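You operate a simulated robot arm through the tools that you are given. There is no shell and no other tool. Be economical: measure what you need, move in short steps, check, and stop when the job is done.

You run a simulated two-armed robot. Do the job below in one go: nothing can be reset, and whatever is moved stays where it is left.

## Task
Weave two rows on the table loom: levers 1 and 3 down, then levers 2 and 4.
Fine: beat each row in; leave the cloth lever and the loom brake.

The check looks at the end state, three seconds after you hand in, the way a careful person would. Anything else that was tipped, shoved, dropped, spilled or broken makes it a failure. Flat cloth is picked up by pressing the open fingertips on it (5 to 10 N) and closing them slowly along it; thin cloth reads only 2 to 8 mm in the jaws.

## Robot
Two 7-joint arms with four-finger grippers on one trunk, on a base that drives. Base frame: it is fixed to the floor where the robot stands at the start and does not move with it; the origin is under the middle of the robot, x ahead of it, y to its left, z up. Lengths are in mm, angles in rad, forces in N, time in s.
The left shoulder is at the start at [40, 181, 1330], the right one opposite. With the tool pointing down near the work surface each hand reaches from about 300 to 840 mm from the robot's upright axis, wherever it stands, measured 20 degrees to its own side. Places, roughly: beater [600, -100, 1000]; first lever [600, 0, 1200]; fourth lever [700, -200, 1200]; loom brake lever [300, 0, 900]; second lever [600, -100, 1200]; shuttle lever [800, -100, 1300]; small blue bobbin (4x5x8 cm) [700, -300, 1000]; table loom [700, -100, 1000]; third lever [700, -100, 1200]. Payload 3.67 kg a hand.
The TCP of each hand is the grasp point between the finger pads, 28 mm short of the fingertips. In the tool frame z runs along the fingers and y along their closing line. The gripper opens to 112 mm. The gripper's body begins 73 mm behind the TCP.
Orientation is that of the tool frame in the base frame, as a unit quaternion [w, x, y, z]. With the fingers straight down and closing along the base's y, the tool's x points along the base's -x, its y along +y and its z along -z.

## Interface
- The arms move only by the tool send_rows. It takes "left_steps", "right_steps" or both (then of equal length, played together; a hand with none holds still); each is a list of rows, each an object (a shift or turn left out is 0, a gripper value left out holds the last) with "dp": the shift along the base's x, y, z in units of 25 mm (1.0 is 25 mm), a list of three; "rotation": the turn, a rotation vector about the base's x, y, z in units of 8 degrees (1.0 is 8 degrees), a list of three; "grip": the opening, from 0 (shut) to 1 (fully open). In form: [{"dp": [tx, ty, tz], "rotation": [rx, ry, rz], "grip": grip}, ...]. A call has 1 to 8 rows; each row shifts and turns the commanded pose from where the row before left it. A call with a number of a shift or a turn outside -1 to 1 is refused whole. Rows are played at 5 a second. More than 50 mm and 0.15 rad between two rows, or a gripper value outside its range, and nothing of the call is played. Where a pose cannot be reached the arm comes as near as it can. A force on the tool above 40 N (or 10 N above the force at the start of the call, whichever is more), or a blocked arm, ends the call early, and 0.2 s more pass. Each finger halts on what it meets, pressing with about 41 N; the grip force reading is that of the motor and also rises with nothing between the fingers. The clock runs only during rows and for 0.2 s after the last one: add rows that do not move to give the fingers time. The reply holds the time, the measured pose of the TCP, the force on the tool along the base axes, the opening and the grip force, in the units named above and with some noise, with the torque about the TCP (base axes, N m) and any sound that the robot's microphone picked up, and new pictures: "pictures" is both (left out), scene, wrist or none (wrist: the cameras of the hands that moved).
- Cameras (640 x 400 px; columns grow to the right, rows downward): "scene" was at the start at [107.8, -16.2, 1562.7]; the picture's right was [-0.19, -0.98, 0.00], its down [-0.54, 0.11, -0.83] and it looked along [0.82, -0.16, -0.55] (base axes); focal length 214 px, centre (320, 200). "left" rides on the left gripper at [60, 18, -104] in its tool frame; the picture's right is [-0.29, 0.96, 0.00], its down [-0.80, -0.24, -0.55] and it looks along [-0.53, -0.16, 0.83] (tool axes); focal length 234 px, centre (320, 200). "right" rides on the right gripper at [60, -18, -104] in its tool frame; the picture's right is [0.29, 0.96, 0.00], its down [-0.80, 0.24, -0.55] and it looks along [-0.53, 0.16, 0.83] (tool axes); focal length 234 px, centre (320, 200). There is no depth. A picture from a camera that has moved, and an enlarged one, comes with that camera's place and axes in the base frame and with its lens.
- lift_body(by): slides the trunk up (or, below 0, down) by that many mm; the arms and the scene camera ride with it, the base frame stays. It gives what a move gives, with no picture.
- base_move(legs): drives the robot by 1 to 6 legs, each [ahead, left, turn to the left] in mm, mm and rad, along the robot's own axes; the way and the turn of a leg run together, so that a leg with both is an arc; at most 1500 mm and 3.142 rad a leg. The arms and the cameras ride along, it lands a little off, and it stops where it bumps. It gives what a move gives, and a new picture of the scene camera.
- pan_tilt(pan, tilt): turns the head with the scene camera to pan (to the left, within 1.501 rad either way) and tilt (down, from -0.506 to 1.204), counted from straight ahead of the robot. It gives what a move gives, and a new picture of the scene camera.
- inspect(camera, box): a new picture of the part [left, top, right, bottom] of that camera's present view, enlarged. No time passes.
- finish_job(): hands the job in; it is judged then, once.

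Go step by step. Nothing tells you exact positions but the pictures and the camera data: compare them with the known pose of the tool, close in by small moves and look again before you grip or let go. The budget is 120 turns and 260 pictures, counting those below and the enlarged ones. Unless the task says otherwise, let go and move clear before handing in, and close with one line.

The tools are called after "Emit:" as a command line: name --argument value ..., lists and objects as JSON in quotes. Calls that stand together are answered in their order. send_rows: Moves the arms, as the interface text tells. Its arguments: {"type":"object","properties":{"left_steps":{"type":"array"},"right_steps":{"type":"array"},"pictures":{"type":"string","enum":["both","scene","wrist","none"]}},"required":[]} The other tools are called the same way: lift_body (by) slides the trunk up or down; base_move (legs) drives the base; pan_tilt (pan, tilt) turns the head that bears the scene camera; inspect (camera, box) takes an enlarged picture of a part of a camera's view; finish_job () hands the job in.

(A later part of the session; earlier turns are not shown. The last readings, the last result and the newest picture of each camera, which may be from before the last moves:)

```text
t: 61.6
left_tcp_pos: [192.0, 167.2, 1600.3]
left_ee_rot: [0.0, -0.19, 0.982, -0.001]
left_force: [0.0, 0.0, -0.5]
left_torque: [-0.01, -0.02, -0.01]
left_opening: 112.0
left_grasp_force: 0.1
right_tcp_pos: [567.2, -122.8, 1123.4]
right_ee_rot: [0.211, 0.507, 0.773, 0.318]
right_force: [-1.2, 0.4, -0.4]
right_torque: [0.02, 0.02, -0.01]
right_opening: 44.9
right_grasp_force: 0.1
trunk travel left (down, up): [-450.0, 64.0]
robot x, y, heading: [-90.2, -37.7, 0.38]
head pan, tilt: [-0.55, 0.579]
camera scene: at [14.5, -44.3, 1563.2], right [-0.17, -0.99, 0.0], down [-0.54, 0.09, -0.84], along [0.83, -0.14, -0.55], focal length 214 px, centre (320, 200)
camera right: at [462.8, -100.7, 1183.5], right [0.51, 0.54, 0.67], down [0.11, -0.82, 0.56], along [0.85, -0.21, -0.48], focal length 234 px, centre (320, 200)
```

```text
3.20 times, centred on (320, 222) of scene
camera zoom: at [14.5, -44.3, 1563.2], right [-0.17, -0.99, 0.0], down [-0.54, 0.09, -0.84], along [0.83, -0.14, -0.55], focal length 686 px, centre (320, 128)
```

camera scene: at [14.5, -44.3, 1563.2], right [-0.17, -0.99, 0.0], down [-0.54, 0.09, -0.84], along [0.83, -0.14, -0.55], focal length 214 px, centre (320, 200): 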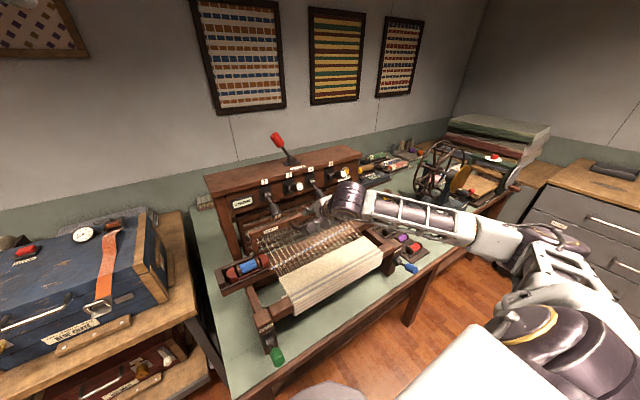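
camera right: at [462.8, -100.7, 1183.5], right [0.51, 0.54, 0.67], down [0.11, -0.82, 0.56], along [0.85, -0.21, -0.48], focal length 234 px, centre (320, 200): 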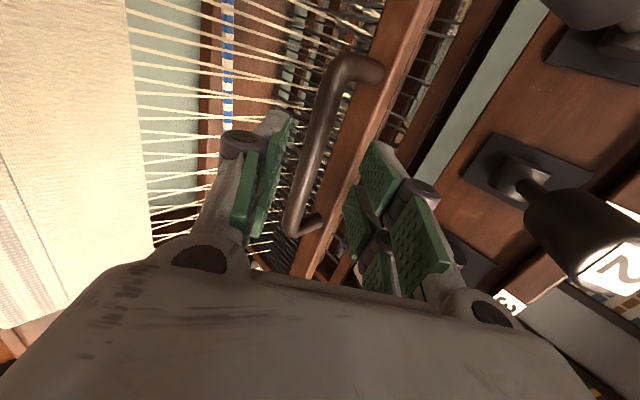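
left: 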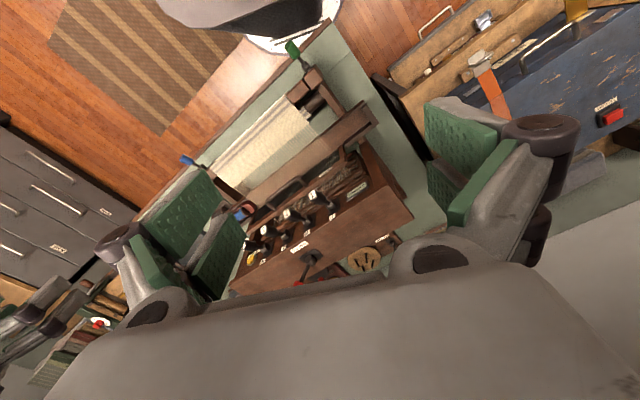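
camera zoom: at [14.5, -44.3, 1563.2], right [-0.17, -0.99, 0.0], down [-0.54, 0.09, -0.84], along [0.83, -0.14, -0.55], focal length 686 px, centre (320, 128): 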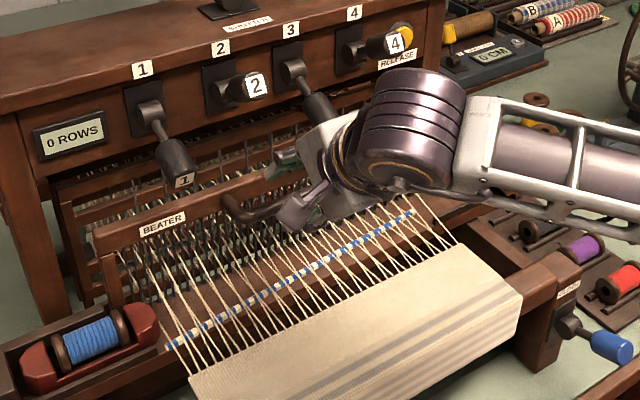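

The bar lies in the finger aisle about 75 mm ahead. I narrow slightly and advance.

Emit:
send_rows --right_steps '[{"dp": [0.39, 0.17, -0.42], "grip": 0.34}, {"dp": [0.39, 0.17, -0.42]}, {"dp": [0.39, 0.17, -0.42]}, {}]' --pictures "wrist"

```text
t: 62.6
left_tcp_pos: [194.7, 166.7, 1599.7]
left_ee_rot: [0.0, -0.19, 0.982, -0.001]
left_force: [0.2, -0.3, -0.9]
left_torque: [-0.05, -0.02, -0.03]
left_opening: 111.8
left_grasp_force: 0.1
right_tcp_pos: [599.5, -110.5, 1091.2]
right_ee_rot: [0.21, 0.508, 0.772, 0.318]
right_force: [0.2, 0.3, -0.5]
right_torque: [0.01, 0.0, -0.05]
right_opening: 37.9
right_grasp_force: 0.1
trunk travel left (down, up): [-450.0, 64.0]
robot x, y, heading: [-93.1, -37.9, 0.381]
head pan, tilt: [-0.55, 0.579]
camera right: at [494.3, -88.1, 1152.1], right [0.51, 0.54, 0.67], down [0.11, -0.82, 0.56], along [0.85, -0.21, -0.48], focal length 234 px, centre (320, 200)
```

right: 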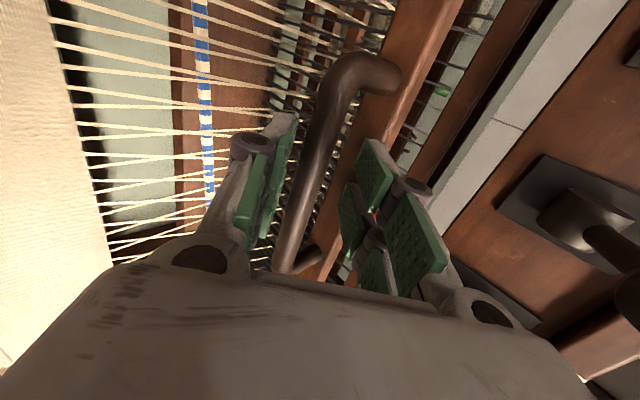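

Emit:
send_rows --right_steps '[{"dp": [0.15, 0.07, -0.4]}, {}, {"grip": 0.2}, {"grip": 0.05}, {"grip": 0.05}, {"grip": 0.05}]' --pictures "wrist"

```text
t: 64.0
left_tcp_pos: [193.7, 167.7, 1600.3]
left_ee_rot: [0.0, -0.19, 0.982, -0.001]
left_force: [-0.1, 0.1, -0.6]
left_torque: [0.0, 0.0, 0.0]
left_opening: 112.2
left_grasp_force: 0.0
right_tcp_pos: [601.7, -107.9, 1081.5]
right_ee_rot: [0.21, 0.508, 0.772, 0.318]
right_force: [-2.6, -0.4, 0.1]
right_torque: [1.05, 0.45, -1.46]
right_opening: 15.2
right_grasp_force: 44.9
trunk travel left (down, up): [-450.0, 64.0]
robot x, y, heading: [-88.7, -40.1, 0.382]
head pan, tilt: [-0.55, 0.579]
camera right: at [496.8, -87.4, 1142.1], right [0.51, 0.53, 0.67], down [0.11, -0.82, 0.56], along [0.85, -0.21, -0.48], focal length 234 px, centre (320, 200)
```

right: 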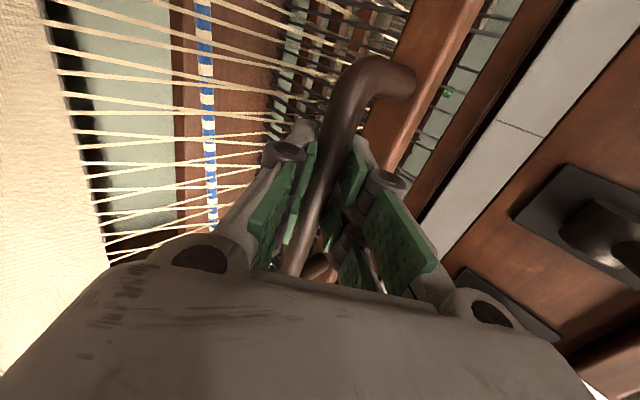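

The bar is held at 15 mm. Pulling the beater toward the cloth in small steps.

Emit:
send_rows --right_steps '[{"dp": [-0.37, -0.16, 0]}, {"dp": [-0.37, -0.16, 0]}, {"dp": [-0.37, -0.16, 0]}, {}]' --pictures "wrist"

Emit:
inspect --camera "scene" --box '[220, 160, 420, 285]'

```text
t: 65.0
left_tcp_pos: [194.7, 167.8, 1600.3]
left_ee_rot: [-0.001, -0.19, 0.982, 0.001]
left_force: [-0.8, 0.2, 1.1]
left_torque: [0.01, 0.01, 0.0]
left_opening: 111.8
left_grasp_force: 0.1
right_tcp_pos: [572.9, -121.2, 1081.5]
right_ee_rot: [0.209, 0.508, 0.773, 0.316]
right_force: [1.3, 2.4, -8.8]
right_torque: [1.29, 0.53, -1.1]
right_opening: 15.2
right_grasp_force: 44.8
trunk travel left (down, up): [-450.0, 64.0]
robot x, y, heading: [-86.7, -40.4, 0.382]
head pan, tilt: [-0.55, 0.579]
camera right: at [470.0, -98.8, 1142.3], right [0.51, 0.54, 0.67], down [0.11, -0.82, 0.56], along [0.85, -0.21, -0.48], focal length 234 px, centre (320, 200)
```

right: 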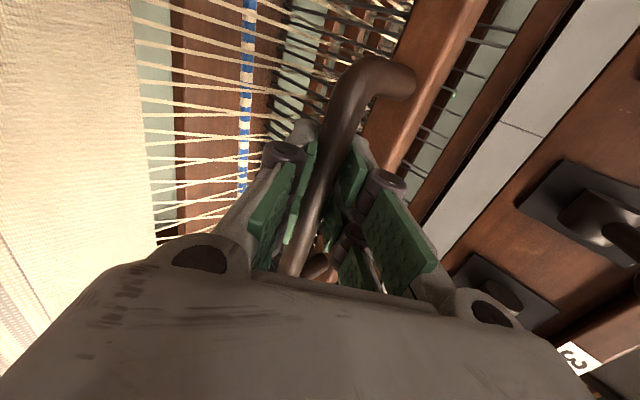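

```text
3.20 times, centred on (320, 222) of scene
camera zoom: at [17.6, -43.8, 1562.9], right [-0.17, -0.99, 0.0], down [-0.54, 0.09, -0.84], along [0.82, -0.14, -0.55], focal length 686 px, centre (320, 128)
```

zoom: 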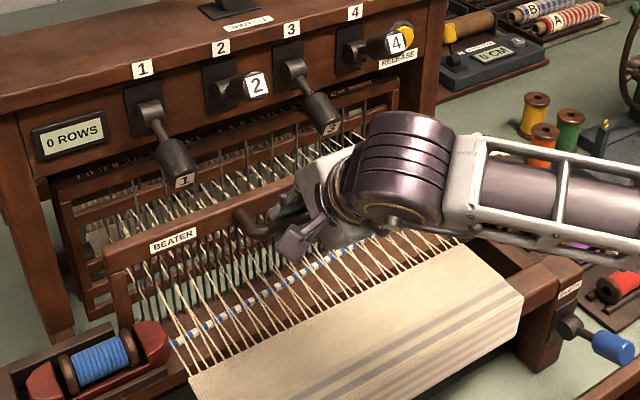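

The beater follows and its arc dips. Continuing with a slight downward component.

Emit:
send_rows --right_steps '[{"dp": [-0.37, -0.16, -0.15]}, {"dp": [-0.37, -0.16, -0.1]}, {"dp": [-0.37, -0.16, -0.1]}, {}]' --pictures "wrist"

Emit:
inspect --camera "scene" --box '[220, 160, 420, 285]'

```text
t: 66.0
left_tcp_pos: [193.3, 167.8, 1599.7]
left_ee_rot: [-0.001, -0.189, 0.982, -0.001]
left_force: [0.9, -0.2, -0.2]
left_torque: [0.0, 0.02, 0.0]
left_opening: 112.0
left_grasp_force: 0.0
right_tcp_pos: [548.1, -130.0, 1080.7]
right_ee_rot: [0.215, 0.507, 0.769, 0.325]
right_force: [1.0, 2.3, 12.3]
right_torque: [0.78, 0.46, -1.7]
right_opening: 15.0
right_grasp_force: 45.0
trunk travel left (down, up): [-450.0, 64.0]
robot x, y, heading: [-90.6, -39.3, 0.382]
head pan, tilt: [-0.55, 0.579]
stopped in row 4 (right hand): the force on the tool passed its limit at 41 N (the readings are from after the stop); the commanded pose is now the measured one
camera right: at [444.1, -109.6, 1140.3], right [0.5, 0.53, 0.69], down [0.1, -0.82, 0.56], along [0.86, -0.21, -0.46], focal length 234 px, centre (320, 200)
```

right: 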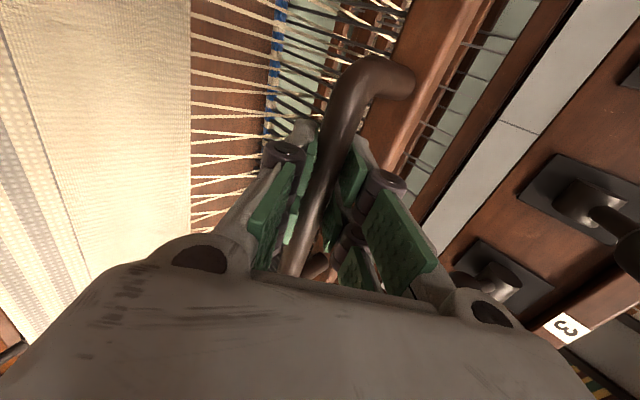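

```text
3.20 times, centred on (320, 222) of scene
camera zoom: at [16.5, -42.8, 1562.7], right [-0.17, -0.99, 0.0], down [-0.54, 0.09, -0.84], along [0.82, -0.14, -0.55], focal length 686 px, centre (320, 128)
```

zoom: 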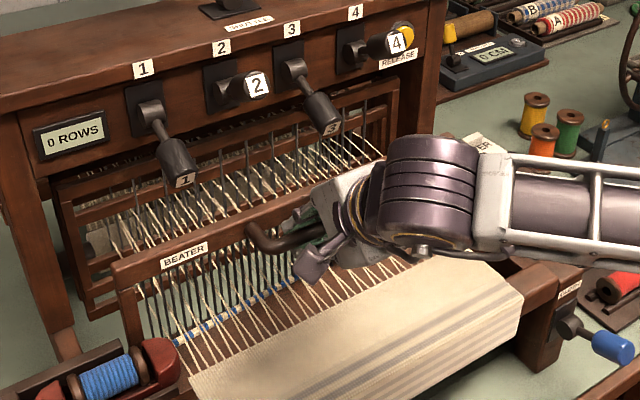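

Its track is level after all. Continuing straight toward the cloth with no vertical component.

Emit:
send_rows --right_steps '[{"dp": [-0.37, -0.16, 0]}, {"dp": [-0.37, -0.16, 0]}, {"dp": [-0.37, -0.16, 0]}, {}]' --pictures "none"

Emit:
inspect --camera "scene" --box '[220, 160, 420, 285]'

```text
t: 67.0
left_tcp_pos: [192.9, 166.1, 1600.4]
left_ee_rot: [0.001, -0.191, 0.982, -0.001]
left_force: [0.9, -1.0, -1.2]
left_torque: [-0.02, 0.01, 0.0]
left_opening: 112.0
left_grasp_force: 0.0
right_tcp_pos: [519.0, -142.8, 1081.3]
right_ee_rot: [0.215, 0.506, 0.77, 0.324]
right_force: [2.9, 0.3, 20.8]
right_torque: [1.77, 0.55, -0.83]
right_opening: 15.1
right_grasp_force: 45.1
trunk travel left (down, up): [-450.0, 64.0]
robot x, y, heading: [-91.0, -36.3, 0.386]
head pan, tilt: [-0.55, 0.579]
```

```text
3.20 times, centred on (320, 222) of scene
camera zoom: at [14.2, -43.8, 1563.2], right [-0.17, -0.99, 0.0], down [-0.54, 0.09, -0.84], along [0.83, -0.14, -0.55], focal length 686 px, centre (320, 128)
```

zoom: 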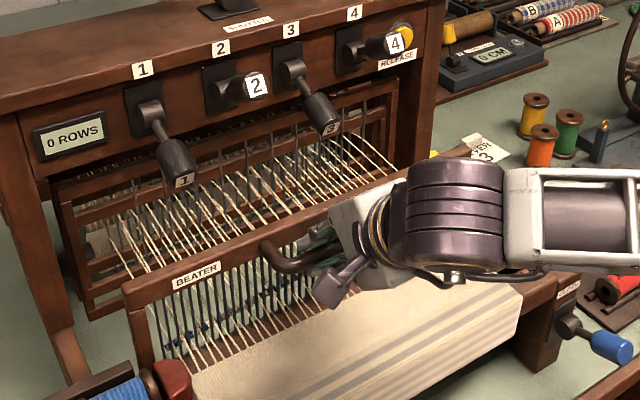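

Emit:
send_rows --right_steps '[{"dp": [-0.37, -0.16, 0.08]}, {"dp": [-0.37, -0.16, 0]}, {"dp": [-0.37, -0.16, 0]}, {}]' --pictures "none"

Emit:
inspect --camera "scene" --box '[220, 160, 420, 285]'

```text
t: 67.8
left_tcp_pos: [196.5, 169.4, 1599.6]
left_ee_rot: [-0.002, -0.189, 0.982, -0.001]
left_force: [0.3, -0.8, -0.7]
left_torque: [0.0, 0.05, 0.0]
left_opening: 112.2
left_grasp_force: 0.1
right_tcp_pos: [501.0, -151.6, 1082.7]
right_ee_rot: [0.215, 0.505, 0.769, 0.326]
right_force: [2.2, 6.2, 5.7]
right_torque: [0.61, 0.28, -2.07]
right_opening: 15.1
right_grasp_force: 44.9
trunk travel left (down, up): [-450.0, 64.0]
robot x, y, heading: [-91.4, -37.4, 0.381]
head pan, tilt: [-0.55, 0.579]
stopped in row 3 (right hand): the force on the tool passed its limit at 93 N (the readings are from after the stop); the commanded pose is now the measured one
```

```text
3.20 times, centred on (320, 222) of scene
camera zoom: at [19.7, -41.4, 1562.7], right [-0.17, -0.99, 0.0], down [-0.54, 0.09, -0.84], along [0.82, -0.14, -0.55], focal length 686 px, centre (320, 128)
```

zoom: 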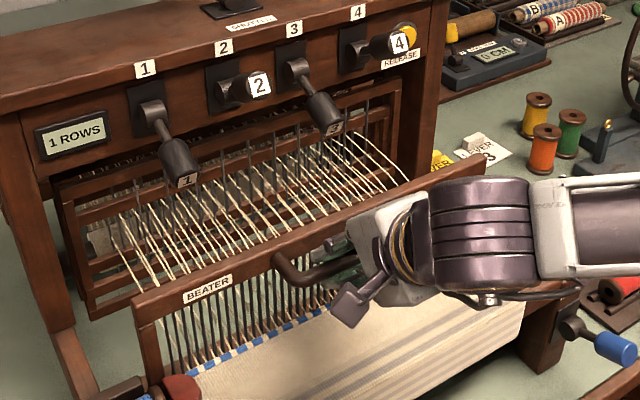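

The counter shows "1 ROWS": the first row is beaten in. Now I push the beater back to its rest.

Emit:
send_rows --right_steps '[{"dp": [0.46, 0.2, 0]}, {"dp": [0.46, 0.2, 0]}, {"dp": [0.46, 0.2, 0]}, {"dp": [0.46, 0.2, 0]}, {}]' --pictures "none"

Emit:
send_rows --right_steps '[{"dp": [0.46, 0.2, 0]}, {"dp": [0.46, 0.2, 0]}, {"dp": [0.46, 0.2, 0]}, {"dp": [0.46, 0.2, 0]}, {}]' --pictures "wrist"

Emit:
inspect --camera "scene" --box '[220, 160, 420, 285]'

```text
t: 69.0
left_tcp_pos: [192.4, 167.4, 1601.2]
left_ee_rot: [0.0, -0.19, 0.982, -0.001]
left_force: [-0.7, -0.3, -0.1]
left_torque: [-0.03, -0.03, 0.02]
left_opening: 111.9
left_grasp_force: 0.1
right_tcp_pos: [542.1, -134.5, 1083.0]
right_ee_rot: [0.214, 0.505, 0.77, 0.326]
right_force: [0.0, 3.5, 1.0]
right_torque: [1.61, 0.61, -0.93]
right_opening: 15.2
right_grasp_force: 44.6
trunk travel left (down, up): [-450.0, 64.0]
robot x, y, heading: [-87.1, -34.2, 0.385]
head pan, tilt: [-0.55, 0.579]
```

```text
t: 70.2
left_tcp_pos: [194.4, 167.0, 1599.9]
left_ee_rot: [0.0, -0.19, 0.982, -0.001]
left_force: [-0.3, -1.0, -0.3]
left_torque: [0.02, 0.01, 0.01]
left_opening: 112.1
left_grasp_force: 0.0
right_tcp_pos: [589.3, -114.7, 1082.6]
right_ee_rot: [0.216, 0.505, 0.77, 0.325]
right_force: [0.8, 1.9, 3.2]
right_torque: [1.56, 0.55, -1.02]
right_opening: 15.2
right_grasp_force: 45.1
trunk travel left (down, up): [-450.0, 64.0]
robot x, y, heading: [-90.6, -37.8, 0.384]
head pan, tilt: [-0.55, 0.579]
camera right: at [484.6, -92.9, 1141.1], right [0.5, 0.53, 0.69], down [0.1, -0.82, 0.56], along [0.86, -0.21, -0.46], focal length 234 px, centre (320, 200)
```

right: 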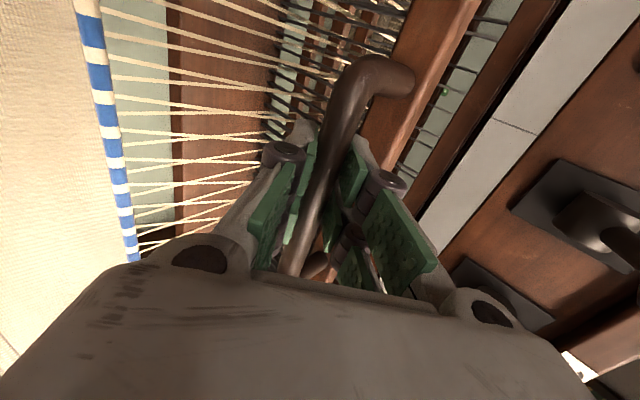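

```text
3.20 times, centred on (320, 222) of scene
camera zoom: at [15.8, -43.9, 1563.1], right [-0.17, -0.99, 0.0], down [-0.54, 0.09, -0.84], along [0.83, -0.14, -0.55], focal length 686 px, centre (320, 128)
```

zoom: 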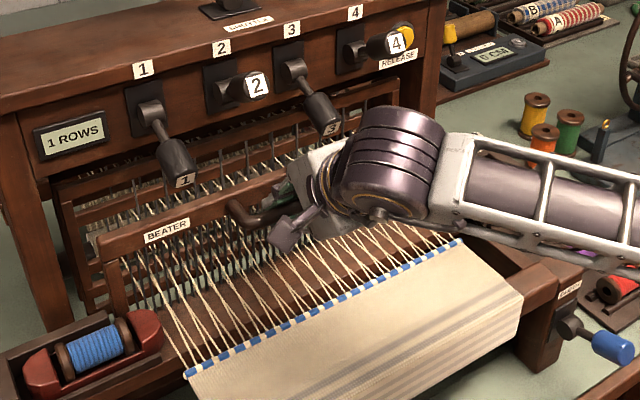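

The blue pick sits at the cloth edge. The last 13 mm back, then I let go and retreat along the finger axis.

Emit:
send_rows --right_steps '[{"dp": [0.3, 0.13, 0]}, {"dp": [0.2, 0.1, 0]}, {}, {"grip": 0.38}, {"grip": 0.38}]' --pictures "none"

Emit:
send_rows --right_steps '[{"dp": [-0.39, -0.17, 0.42]}, {"dp": [-0.65, -0.28, 0.7]}, {"dp": [-0.65, -0.28, 0.7]}, {"dp": [-0.65, -0.28, 0.7]}, {"dp": [-0.65, -0.28, 0.8]}, {"dp": [-0.4, -0.2, 1]}, {"dp": [0, 0, 1]}, {"dp": [0, 0, 1]}]' --pictures "both"

Emit:
inspect --camera "scene" --box '[200, 120, 440, 270]'

```text
t: 71.4
left_tcp_pos: [191.4, 166.3, 1600.5]
left_ee_rot: [0.001, -0.189, 0.982, 0.0]
left_force: [-0.6, 1.3, -0.9]
left_torque: [-0.02, -0.01, -0.03]
left_opening: 112.3
left_grasp_force: 0.1
right_tcp_pos: [603.0, -109.0, 1082.4]
right_ee_rot: [0.216, 0.505, 0.769, 0.326]
right_force: [-4.0, -3.0, 0.6]
right_torque: [-0.02, -0.03, -0.08]
right_opening: 41.4
right_grasp_force: 0.0
trunk travel left (down, up): [-450.0, 64.0]
robot x, y, heading: [-88.3, -36.8, 0.383]
head pan, tilt: [-0.55, 0.579]
```

```text
t: 73.2
left_tcp_pos: [192.7, 167.7, 1600.5]
left_ee_rot: [0.0, -0.19, 0.982, -0.001]
left_force: [0.4, 0.2, -0.4]
left_torque: [0.02, 0.04, -0.03]
left_opening: 111.9
left_grasp_force: 0.0
right_tcp_pos: [516.9, -145.5, 1240.2]
right_ee_rot: [0.215, 0.505, 0.77, 0.326]
right_force: [0.1, 0.7, 0.2]
right_torque: [0.04, 0.02, 0.0]
right_opening: 42.6
right_grasp_force: 0.1
trunk travel left (down, up): [-450.0, 64.0]
robot x, y, heading: [-88.9, -35.9, 0.381]
head pan, tilt: [-0.55, 0.579]
camera scene: at [16.2, -43.8, 1563.0], right [-0.17, -0.99, 0.0], down [-0.54, 0.09, -0.84], along [0.82, -0.14, -0.55], focal length 214 px, centre (320, 200)
camera right: at [412.2, -124.5, 1298.8], right [0.5, 0.53, 0.69], down [0.1, -0.82, 0.56], along [0.86, -0.21, -0.46], focal length 234 px, centre (320, 200)
```

scene: 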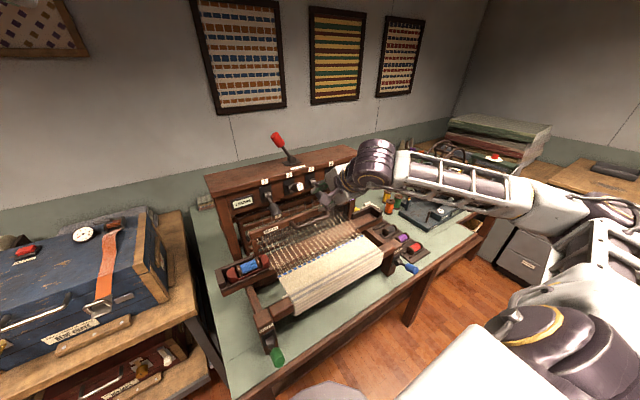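
right: 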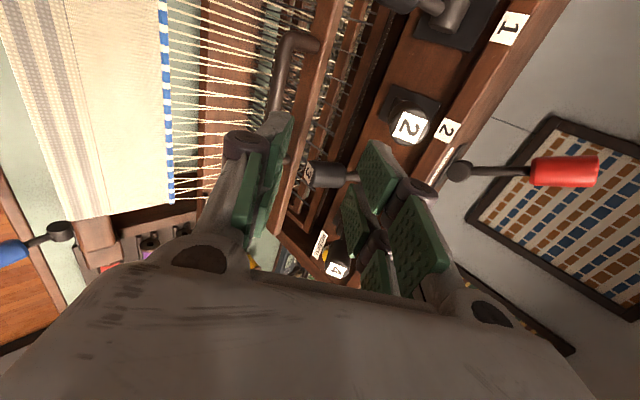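

```text
2.67 times, centred on (320, 195) of scene
camera zoom: at [16.2, -43.8, 1563.0], right [-0.17, -0.99, 0.0], down [-0.54, 0.09, -0.84], along [0.82, -0.14, -0.55], focal length 572 px, centre (320, 213)
```

zoom: 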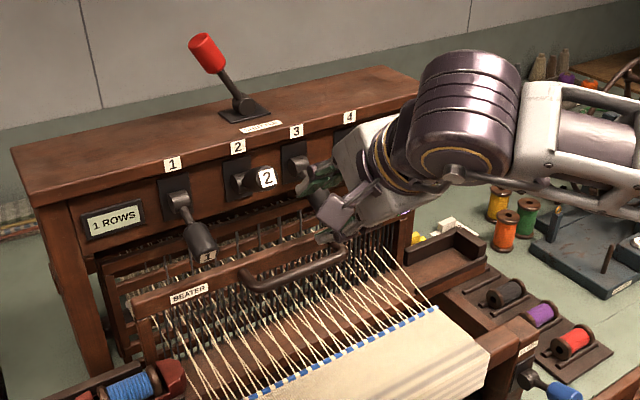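

Row 1 done, beater back. Levers 1 and 3 must come up: the yellow RELEASE button triangulates to about [772,-275,1187]. I move sideways in front of it with closed fingers, raising the pitch a little.

Emit:
send_rows --right_steps '[{"dp": [0.4, -0.92, 0], "rotation": [0.42, -0.965, 0], "grip": 0}, {"dp": [0.4, -0.92, 0], "rotation": [0.42, -0.965, 0]}, {"dp": [0.4, -0.92, 0]}, {"dp": [0.4, -0.92, 0]}, {"dp": [0.4, -0.92, 0]}, {"dp": [0.4, -0.92, 0]}, {"dp": [0.4, -0.92, 0]}, {"dp": [0.4, -0.92, 0]}]' --pictures "none"

Emit:
send_rows --right_steps '[{"dp": [0.3, -0.75, 0]}, {"dp": [0.8, 0.35, -0.4]}, {"dp": [0.8, 0.35, -0.4]}, {"dp": [0.8, 0.35, -0.4]}, {}]' --pictures "both"

Emit:
inspect --camera "scene" --box '[240, 120, 440, 245]'

```text
t: 75.0
left_tcp_pos: [193.0, 166.9, 1601.8]
left_ee_rot: [0.0, -0.19, 0.982, 0.0]
left_force: [0.2, -0.1, 0.4]
left_torque: [-0.03, 0.02, -0.04]
left_opening: 112.2
left_grasp_force: 0.1
right_tcp_pos: [597.7, -328.0, 1240.3]
right_ee_rot: [0.287, 0.469, 0.713, 0.435]
right_force: [-0.5, -0.2, 0.1]
right_torque: [0.02, 0.0, 0.01]
right_opening: 0.3
right_grasp_force: 36.0
trunk travel left (down, up): [-450.0, 64.0]
robot x, y, heading: [-89.3, -36.5, 0.387]
head pan, tilt: [-0.55, 0.579]
```

```text
t: 76.2
left_tcp_pos: [192.8, 168.1, 1601.1]
left_ee_rot: [0.001, -0.19, 0.982, -0.001]
left_force: [-0.2, 0.2, -0.7]
left_torque: [-0.03, 0.01, 0.0]
left_opening: 111.9
left_grasp_force: 0.1
right_tcp_pos: [667.2, -320.2, 1212.2]
right_ee_rot: [0.287, 0.469, 0.713, 0.435]
right_force: [0.3, 0.1, 0.4]
right_torque: [0.0, 0.01, -0.02]
right_opening: 0.0
right_grasp_force: 35.8
trunk travel left (down, up): [-450.0, 64.0]
robot x, y, heading: [-88.6, -33.9, 0.381]
head pan, tilt: [-0.55, 0.579]
camera scene: at [15.8, -43.9, 1563.1], right [-0.17, -0.99, 0.0], down [-0.54, 0.09, -0.84], along [0.83, -0.14, -0.55], focal length 214 px, centre (320, 200)
camera right: at [548.4, -304.7, 1242.7], right [0.29, 0.44, 0.85], down [-0.04, -0.88, 0.47], along [0.96, -0.17, -0.24], focal length 234 px, centre (320, 200)
```

scene: 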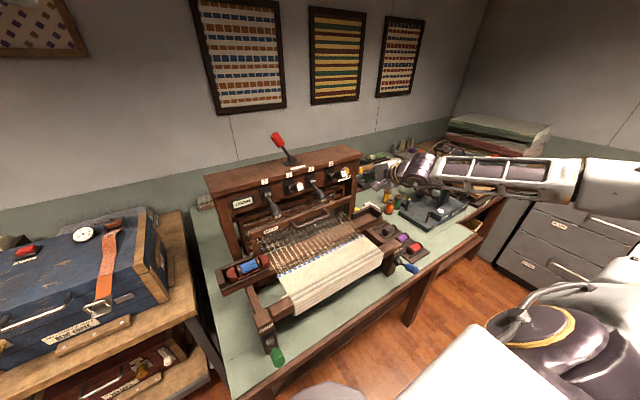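
right: 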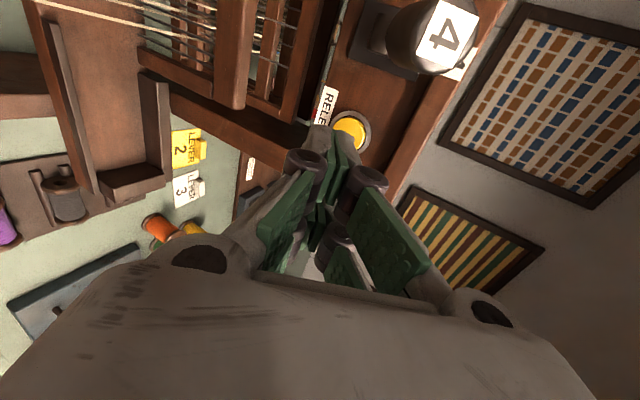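

```text
3.20 times, centred on (340, 182) of scene
camera zoom: at [15.8, -43.9, 1563.1], right [-0.17, -0.99, 0.0], down [-0.54, 0.09, -0.84], along [0.83, -0.14, -0.55], focal length 686 px, centre (256, 256)
```

zoom: 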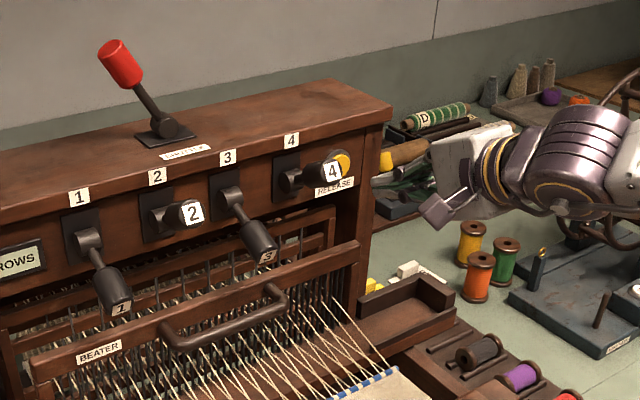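

The button lines up with the fingertips, about 80 mm ahead and slightly lower. Advancing, then pressing.

Emit:
send_rows --right_steps '[{"dp": [0.65, 0.28, -0.2]}, {"dp": [0.65, 0.28, -0.2]}, {"dp": [0.65, 0.28, -0.1]}, {}]' --pictures "wrist"

```text
t: 77.2
left_tcp_pos: [193.6, 166.8, 1600.8]
left_ee_rot: [0.0, -0.189, 0.982, -0.001]
left_force: [-0.3, 0.6, 1.3]
left_torque: [0.03, 0.01, 0.01]
left_opening: 111.9
left_grasp_force: 0.2
right_tcp_pos: [714.1, -301.4, 1197.6]
right_ee_rot: [0.287, 0.469, 0.713, 0.435]
right_force: [0.1, 0.0, 0.2]
right_torque: [-0.01, 0.04, -0.02]
right_opening: 0.0
right_grasp_force: 35.7
trunk travel left (down, up): [-450.0, 64.0]
robot x, y, heading: [-92.7, -36.1, 0.382]
head pan, tilt: [-0.55, 0.579]
camera right: at [596.2, -284.8, 1228.3], right [0.29, 0.44, 0.85], down [-0.04, -0.88, 0.47], along [0.96, -0.17, -0.24], focal length 234 px, centre (320, 200)
```

right: 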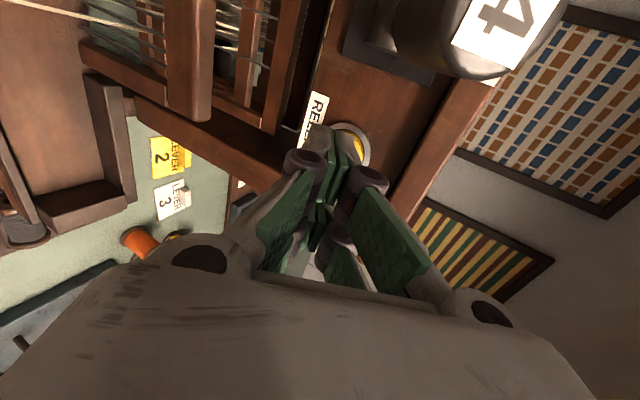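

Emit:
send_rows --right_steps '[{"dp": [0, 0.45, 0.18]}, {"dp": [0.37, 0.16, 0]}, {"dp": [0.37, 0.16, 0]}, {"dp": [0.37, 0.16, 0]}, {"dp": [0.3, 0.13, 0]}, {}]' --pictures "wrist"

Emit:
inspect --camera "scene" --box '[200, 120, 400, 245]'

```text
t: 78.6
left_tcp_pos: [190.0, 166.3, 1600.2]
left_ee_rot: [0.002, -0.189, 0.982, 0.0]
left_force: [0.1, -0.6, 0.3]
left_torque: [-0.02, 0.01, 0.0]
left_opening: 111.9
left_grasp_force: 0.1
right_tcp_pos: [746.1, -276.1, 1202.8]
right_ee_rot: [0.286, 0.469, 0.713, 0.435]
right_force: [-20.0, -6.5, -4.6]
right_torque: [-0.02, 0.22, -0.22]
right_opening: 0.0
right_grasp_force: 35.4
trunk travel left (down, up): [-450.0, 64.0]
robot x, y, heading: [-91.3, -36.6, 0.38]
head pan, tilt: [-0.55, 0.579]
heard: click
camera right: at [628.4, -260.1, 1233.6], right [0.29, 0.44, 0.85], down [-0.04, -0.88, 0.47], along [0.96, -0.17, -0.24], focal length 234 px, centre (320, 200)
```

right: 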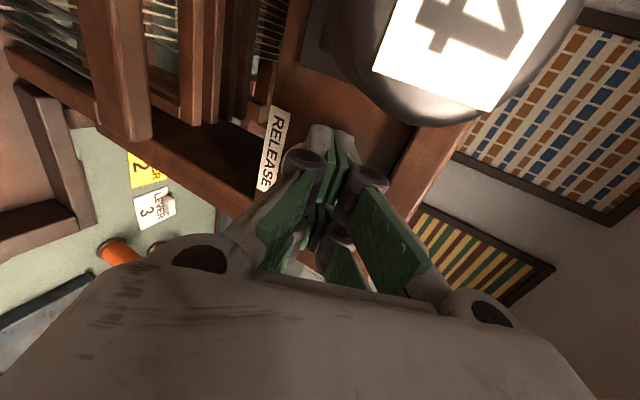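

```text
3.20 times, centred on (300, 182) of scene
camera zoom: at [12.6, -45.2, 1563.2], right [-0.17, -0.99, 0.0], down [-0.54, 0.09, -0.84], along [0.83, -0.14, -0.55], focal length 686 px, centre (384, 256)
```

zoom: 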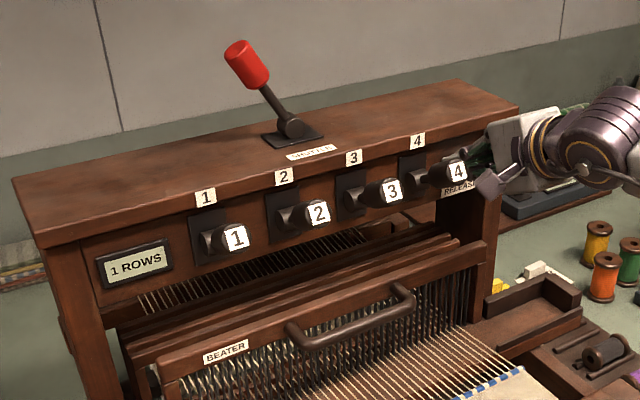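

Click heard and all four levers are back up. I retreat and roll the hand back to the lateral grip for levers 4 and 2.

Emit:
send_rows --right_steps '[{"dp": [-0.7, -0.3, 0]}, {"dp": [-0.7, -0.3, 0]}, {"dp": [-0.7, -0.3, 0]}, {"dp": [-0.7, -0.3, 0.2]}, {"dp": [-0.7, -0.3, 0.6]}, {"dp": [-0.4, -0.2, 1], "rotation": [-0.42, 0.965, 0]}, {"dp": [0, 0, 1], "rotation": [-0.42, 0.965, 0]}, {"rotation": [-0.65, -0.28, 0.707]}]' --pictures "none"

Emit:
send_rows --right_steps '[{"rotation": [-0.65, -0.28, 0.707]}, {"rotation": [-0.65, -0.28, 0.707]}, {"rotation": [-0.65, -0.28, 0.707]}, {"rotation": [-0.65, -0.28, 0.707]}, {"rotation": [-0.65, -0.28, 0.707]}, {"rotation": [-0.65, -0.28, 0.707]}, {"rotation": [-0.65, -0.28, 0.707]}, {"rotation": [-0.65, -0.28, 0.707]}]' --pictures "none"

Emit:
send_rows --right_steps '[{"rotation": [-0.65, -0.28, 0.707], "grip": 0.55}, {"rotation": [-0.65, -0.28, 0.707]}, {"rotation": [-0.16, -0.07, 0.18]}, {}]' --pictures "both"

```text
t: 80.4
left_tcp_pos: [193.1, 166.3, 1599.7]
left_ee_rot: [-0.001, -0.19, 0.982, 0.0]
left_force: [0.6, 0.1, 0.2]
left_torque: [0.01, 0.02, -0.03]
left_opening: 111.9
left_grasp_force: 0.0
right_tcp_pos: [650.7, -317.7, 1271.3]
right_ee_rot: [0.236, 0.45, 0.804, 0.31]
right_force: [0.7, 0.6, 0.0]
right_torque: [0.02, 0.01, 0.02]
right_opening: 0.0
right_grasp_force: 35.5
trunk travel left (down, up): [-450.0, 64.0]
robot x, y, heading: [-89.4, -37.3, 0.384]
head pan, tilt: [-0.55, 0.579]
```

```text
t: 82.2
left_tcp_pos: [194.4, 167.1, 1600.5]
left_ee_rot: [0.001, -0.19, 0.982, -0.001]
left_force: [0.0, -0.1, -0.1]
left_torque: [0.02, -0.01, 0.0]
left_opening: 112.0
left_grasp_force: 0.1
right_tcp_pos: [651.2, -315.9, 1272.1]
right_ee_rot: [0.359, -0.048, 0.921, 0.142]
right_force: [-0.2, -0.6, 0.0]
right_torque: [0.04, 0.03, 0.0]
right_opening: 0.0
right_grasp_force: 35.6
trunk travel left (down, up): [-450.0, 64.0]
robot x, y, heading: [-93.1, -36.3, 0.381]
head pan, tilt: [-0.55, 0.579]
```

```text
t: 83.2
left_tcp_pos: [192.7, 167.0, 1600.4]
left_ee_rot: [0.0, -0.189, 0.982, 0.0]
left_force: [-0.3, -0.6, 0.1]
left_torque: [-0.03, -0.01, -0.05]
left_opening: 111.8
left_grasp_force: 0.1
right_tcp_pos: [652.2, -317.8, 1271.6]
right_ee_rot: [0.374, -0.191, 0.903, 0.084]
right_force: [0.1, 0.1, 0.8]
right_torque: [0.04, 0.01, 0.0]
right_opening: 61.2
right_grasp_force: 0.1
trunk travel left (down, up): [-450.0, 64.0]
robot x, y, heading: [-89.1, -36.2, 0.379]
head pan, tilt: [-0.55, 0.579]
camera scene: at [16.3, -43.7, 1563.0], right [-0.17, -0.99, 0.0], down [-0.54, 0.09, -0.84], along [0.82, -0.14, -0.55], focal length 214 px, centre (320, 200)
camera right: at [551.9, -380.7, 1302.4], right [-0.58, 0.79, -0.2], down [0.06, 0.28, 0.96], along [0.81, 0.54, -0.21], focal length 234 px, centre (320, 200)
```

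scene: 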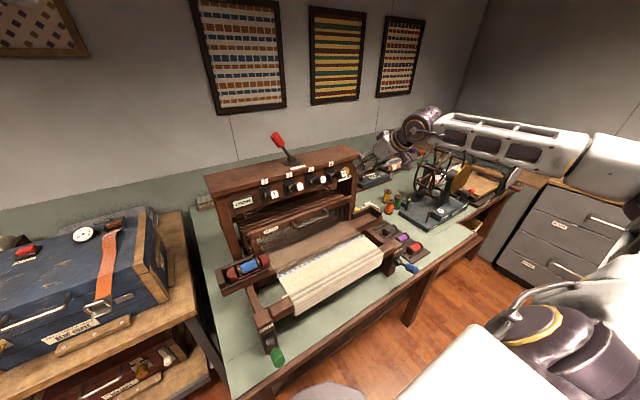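
right: 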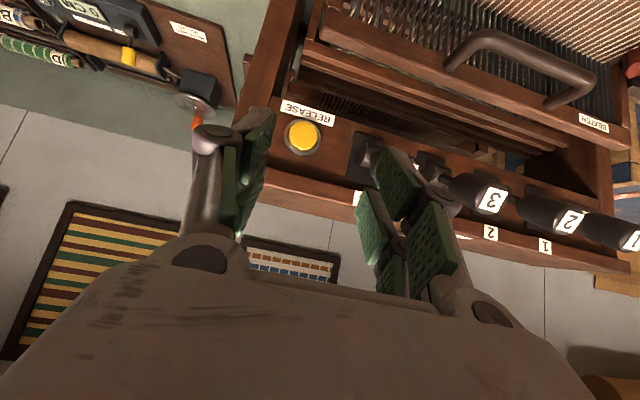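

Moving sideways to line up with knob 4.

Emit:
send_rows --right_steps '[{"dp": [-0.2, 0.96, 0]}, {"dp": [-0.15, 0.96, 0]}, {"dp": [-0.1, 0.96, 0]}, {}]' --pictures "wrist"

```text
t: 84.2
left_tcp_pos: [193.8, 166.1, 1601.1]
left_ee_rot: [0.001, -0.191, 0.982, 0.0]
left_force: [0.9, 0.4, 0.1]
left_torque: [0.0, 0.0, 0.04]
left_opening: 111.8
left_grasp_force: 0.1
right_tcp_pos: [640.5, -246.0, 1272.3]
right_ee_rot: [0.375, -0.191, 0.903, 0.084]
right_force: [0.3, -0.3, -0.4]
right_torque: [0.01, -0.01, 0.0]
right_opening: 61.5
right_grasp_force: 0.0
trunk travel left (down, up): [-450.0, 64.0]
robot x, y, heading: [-91.4, -37.4, 0.383]
head pan, tilt: [-0.55, 0.579]
camera right: at [540.8, -308.4, 1302.3], right [-0.58, 0.79, -0.2], down [0.06, 0.28, 0.96], along [0.81, 0.54, -0.21], focal length 234 px, centre (320, 200)
```

right: 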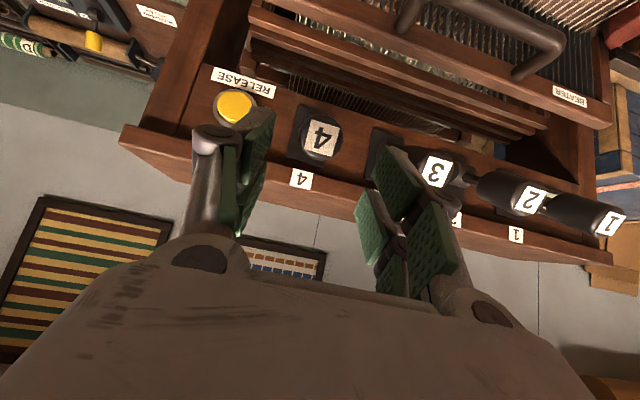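

Knob 4 is between the fingers as expected. Advance, grip and pull down.

Emit:
send_rows --right_steps '[{"dp": [0.39, 0.17, -0.42]}, {"dp": [0.39, 0.17, -0.42]}, {"dp": [0.39, 0.17, -0.42]}, {"dp": [0.39, 0.17, -0.42]}, {"grip": 0.35}, {"grip": 0.2}, {"grip": 0.2}]' --pictures "wrist"

Emit:
send_rows --right_steps '[{"dp": [-0.08, -0.03, -0.3]}, {"dp": [-0.08, -0.03, -0.3]}, {"dp": [0, 0, -0.3]}, {"dp": [0, 0, -0.3]}, {"dp": [0, 0, -0.3]}, {"dp": [0, 0, -0.3]}, {"dp": [0, 0, -0.3]}, {"dp": [0.05, 0.02, -0.3]}]' --pictures "none"

Emit:
send_rows --right_steps '[{"dp": [0.06, 0.03, -0.25]}, {"dp": [0.06, 0.03, -0.25]}, {"dp": [0.06, 0.03, -0.25]}, {"dp": [0.06, 0.03, -0.25]}, {"dp": [0.06, 0.03, -0.25]}, {"dp": [0.03, 0.02, -0.2]}, {}]' --pictures "wrist"

```text
t: 85.8
left_tcp_pos: [194.7, 166.8, 1600.8]
left_ee_rot: [-0.001, -0.19, 0.982, 0.001]
left_force: [0.4, 0.0, -0.2]
left_torque: [0.03, 0.03, -0.01]
left_opening: 111.9
left_grasp_force: 0.0
right_tcp_pos: [680.2, -230.1, 1229.3]
right_ee_rot: [0.374, -0.191, 0.904, 0.084]
right_force: [6.9, -5.4, -0.6]
right_torque: [-0.44, -0.27, -0.34]
right_opening: 28.6
right_grasp_force: 45.1
trunk travel left (down, up): [-450.0, 64.0]
robot x, y, heading: [-88.7, -37.6, 0.383]
head pan, tilt: [-0.55, 0.579]
camera right: at [580.8, -293.1, 1259.5], right [-0.58, 0.79, -0.2], down [0.06, 0.28, 0.96], along [0.81, 0.54, -0.21], focal length 234 px, centre (320, 200)
```

right: 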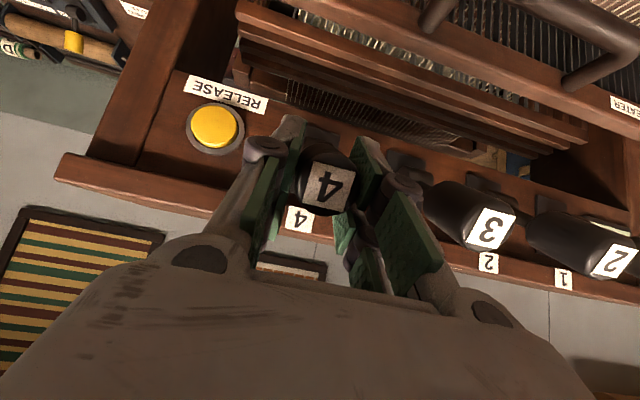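

```text
t: 87.6
left_tcp_pos: [194.7, 164.4, 1601.8]
left_ee_rot: [0.0, -0.189, 0.982, 0.001]
left_force: [0.3, 0.2, -0.9]
left_torque: [-0.03, -0.02, -0.02]
left_opening: 112.2
left_grasp_force: 0.0
right_tcp_pos: [677.0, -230.7, 1170.2]
right_ee_rot: [0.374, -0.191, 0.903, 0.085]
right_force: [3.0, -9.3, 3.6]
right_torque: [0.18, -0.06, -0.37]
right_opening: 28.8
right_grasp_force: 17.5
trunk travel left (down, up): [-450.0, 64.0]
robot x, y, heading: [-92.0, -40.6, 0.388]
head pan, tilt: [-0.55, 0.579]
```

```text
t: 89.2
left_tcp_pos: [197.5, 167.9, 1599.7]
left_ee_rot: [-0.001, -0.191, 0.982, 0.0]
left_force: [-0.3, 0.2, -0.3]
left_torque: [-0.01, 0.04, 0.0]
left_opening: 111.8
left_grasp_force: 0.0
right_tcp_pos: [683.4, -220.2, 1124.3]
right_ee_rot: [0.367, -0.194, 0.906, 0.087]
right_force: [2.4, -2.0, -6.7]
right_torque: [0.12, 0.23, -0.02]
right_opening: 28.6
right_grasp_force: 1.0
trunk travel left (down, up): [-450.0, 64.0]
robot x, y, heading: [-91.6, -35.1, 0.384]
head pan, tilt: [-0.55, 0.579]
camera right: at [585.3, -285.5, 1156.9], right [-0.59, 0.79, -0.19], down [0.07, 0.28, 0.96], along [0.81, 0.55, -0.22], focal length 234 px, centre (320, 200)
```

right: 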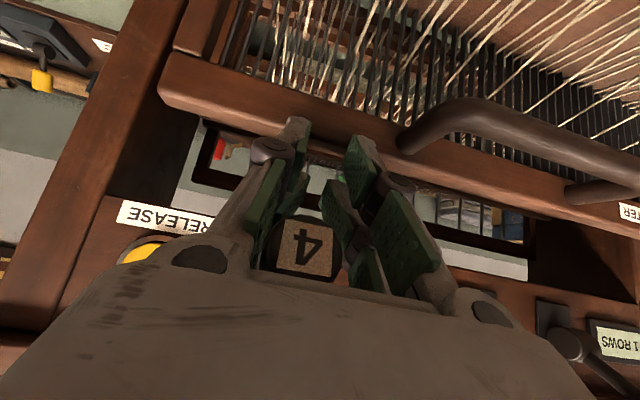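

Emit:
send_rows --right_steps '[{"grip": 0.36}, {"grip": 0.36}, {}]' --pictures "wrist"

```text
t: 90.0
left_tcp_pos: [193.3, 168.7, 1601.7]
left_ee_rot: [0.0, -0.19, 0.982, -0.001]
left_force: [-1.0, 0.0, -0.5]
left_torque: [0.04, 0.0, -0.01]
left_opening: 112.1
left_grasp_force: 0.1
right_tcp_pos: [685.0, -224.8, 1133.1]
right_ee_rot: [0.374, -0.192, 0.903, 0.084]
right_force: [-0.6, -0.6, -0.4]
right_torque: [-0.01, 0.01, -0.03]
right_opening: 40.2
right_grasp_force: 0.0
trunk travel left (down, up): [-450.0, 64.0]
robot x, y, heading: [-89.3, -41.8, 0.387]
head pan, tilt: [-0.55, 0.579]
camera right: at [585.3, -288.0, 1164.7], right [-0.58, 0.79, -0.2], down [0.06, 0.28, 0.96], along [0.81, 0.54, -0.21], focal length 234 px, centre (320, 200)
```

right: 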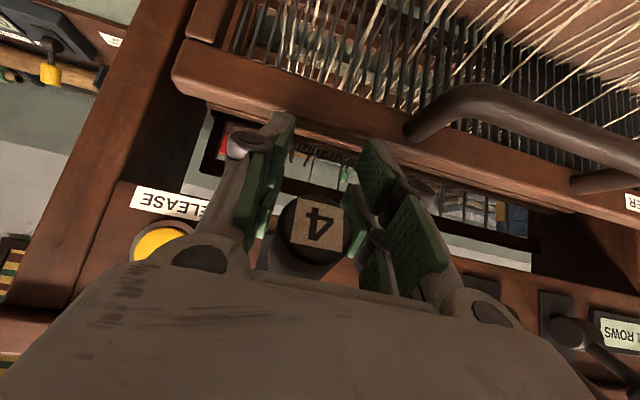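

Lever 4 is latched. Retract and move to lever 2.

Emit:
send_rows --right_steps '[{"grip": 0.55}, {"dp": [-0.5, -0.22, 0.5]}, {"dp": [-0.6, -0.26, 0.6]}, {"dp": [-0.6, -0.26, 0.7]}, {"dp": [-0.2, -0.1, 1]}, {"dp": [0, 0, 1]}, {"dp": [0, 0, 1]}, {"dp": [0, 0, 1]}]' --pictures "none"

Emit:
send_rows --right_steps '[{"dp": [0, 0, 0.8]}, {"dp": [-0.4, 0.92, 0]}, {"dp": [-0.4, 0.92, 0]}, {"dp": [-0.4, 0.92, 0]}, {"dp": [-0.4, 0.92, 0]}, {"dp": [-0.4, 0.92, 0]}, {"dp": [-0.4, 0.92, 0]}, {"dp": [-0.2, 0.55, -0.5]}]' --pictures "both"

```text
t: 91.8
left_tcp_pos: [192.8, 167.1, 1599.8]
left_ee_rot: [0.001, -0.189, 0.982, 0.0]
left_force: [-1.4, -0.6, -0.3]
left_torque: [-0.01, 0.01, 0.02]
left_opening: 112.1
left_grasp_force: 0.1
right_tcp_pos: [636.5, -245.5, 1278.3]
right_ee_rot: [0.373, -0.191, 0.904, 0.084]
right_force: [-0.2, 0.8, -0.4]
right_torque: [-0.01, 0.03, -0.02]
right_opening: 61.6
right_grasp_force: 0.1
trunk travel left (down, up): [-450.0, 64.0]
robot x, y, heading: [-87.2, -37.7, 0.381]
head pan, tilt: [-0.55, 0.579]
```

```text
t: 93.6
left_tcp_pos: [192.6, 168.1, 1600.0]
left_ee_rot: [-0.001, -0.19, 0.982, -0.001]
left_force: [0.3, -0.1, 0.4]
left_torque: [0.01, 0.0, 0.01]
left_opening: 111.9
left_grasp_force: 0.1
right_tcp_pos: [572.3, -93.7, 1288.3]
right_ee_rot: [0.374, -0.192, 0.903, 0.084]
right_force: [-0.3, 0.6, -0.1]
right_torque: [-0.02, -0.03, 0.0]
right_opening: 61.7
right_grasp_force: 0.0
trunk travel left (down, up): [-450.0, 64.0]
robot x, y, heading: [-90.1, -36.6, 0.378]
head pan, tilt: [-0.55, 0.579]
camera scene: at [16.4, -43.4, 1563.0], right [-0.17, -0.99, 0.0], down [-0.54, 0.09, -0.84], along [0.82, -0.14, -0.55], focal length 214 px, centre (320, 200)
camera right: at [472.9, -156.6, 1317.6], right [-0.58, 0.79, -0.2], down [0.06, 0.28, 0.96], along [0.81, 0.54, -0.21], focal length 234 px, centre (320, 200)
```

scene: 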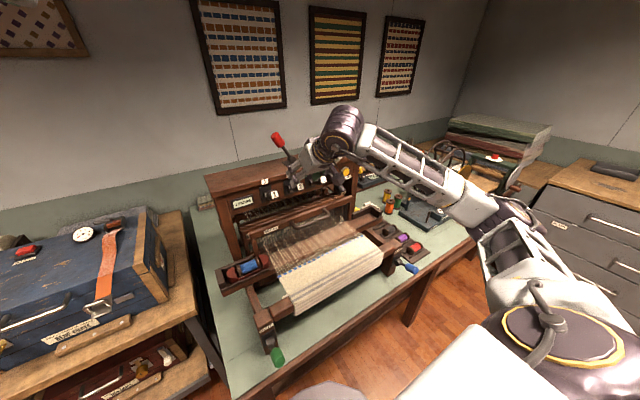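
right: 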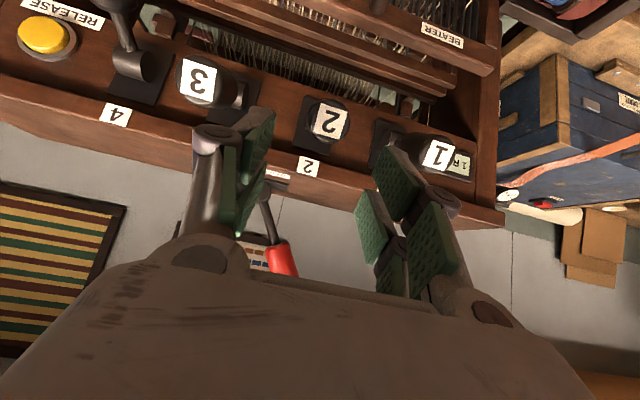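

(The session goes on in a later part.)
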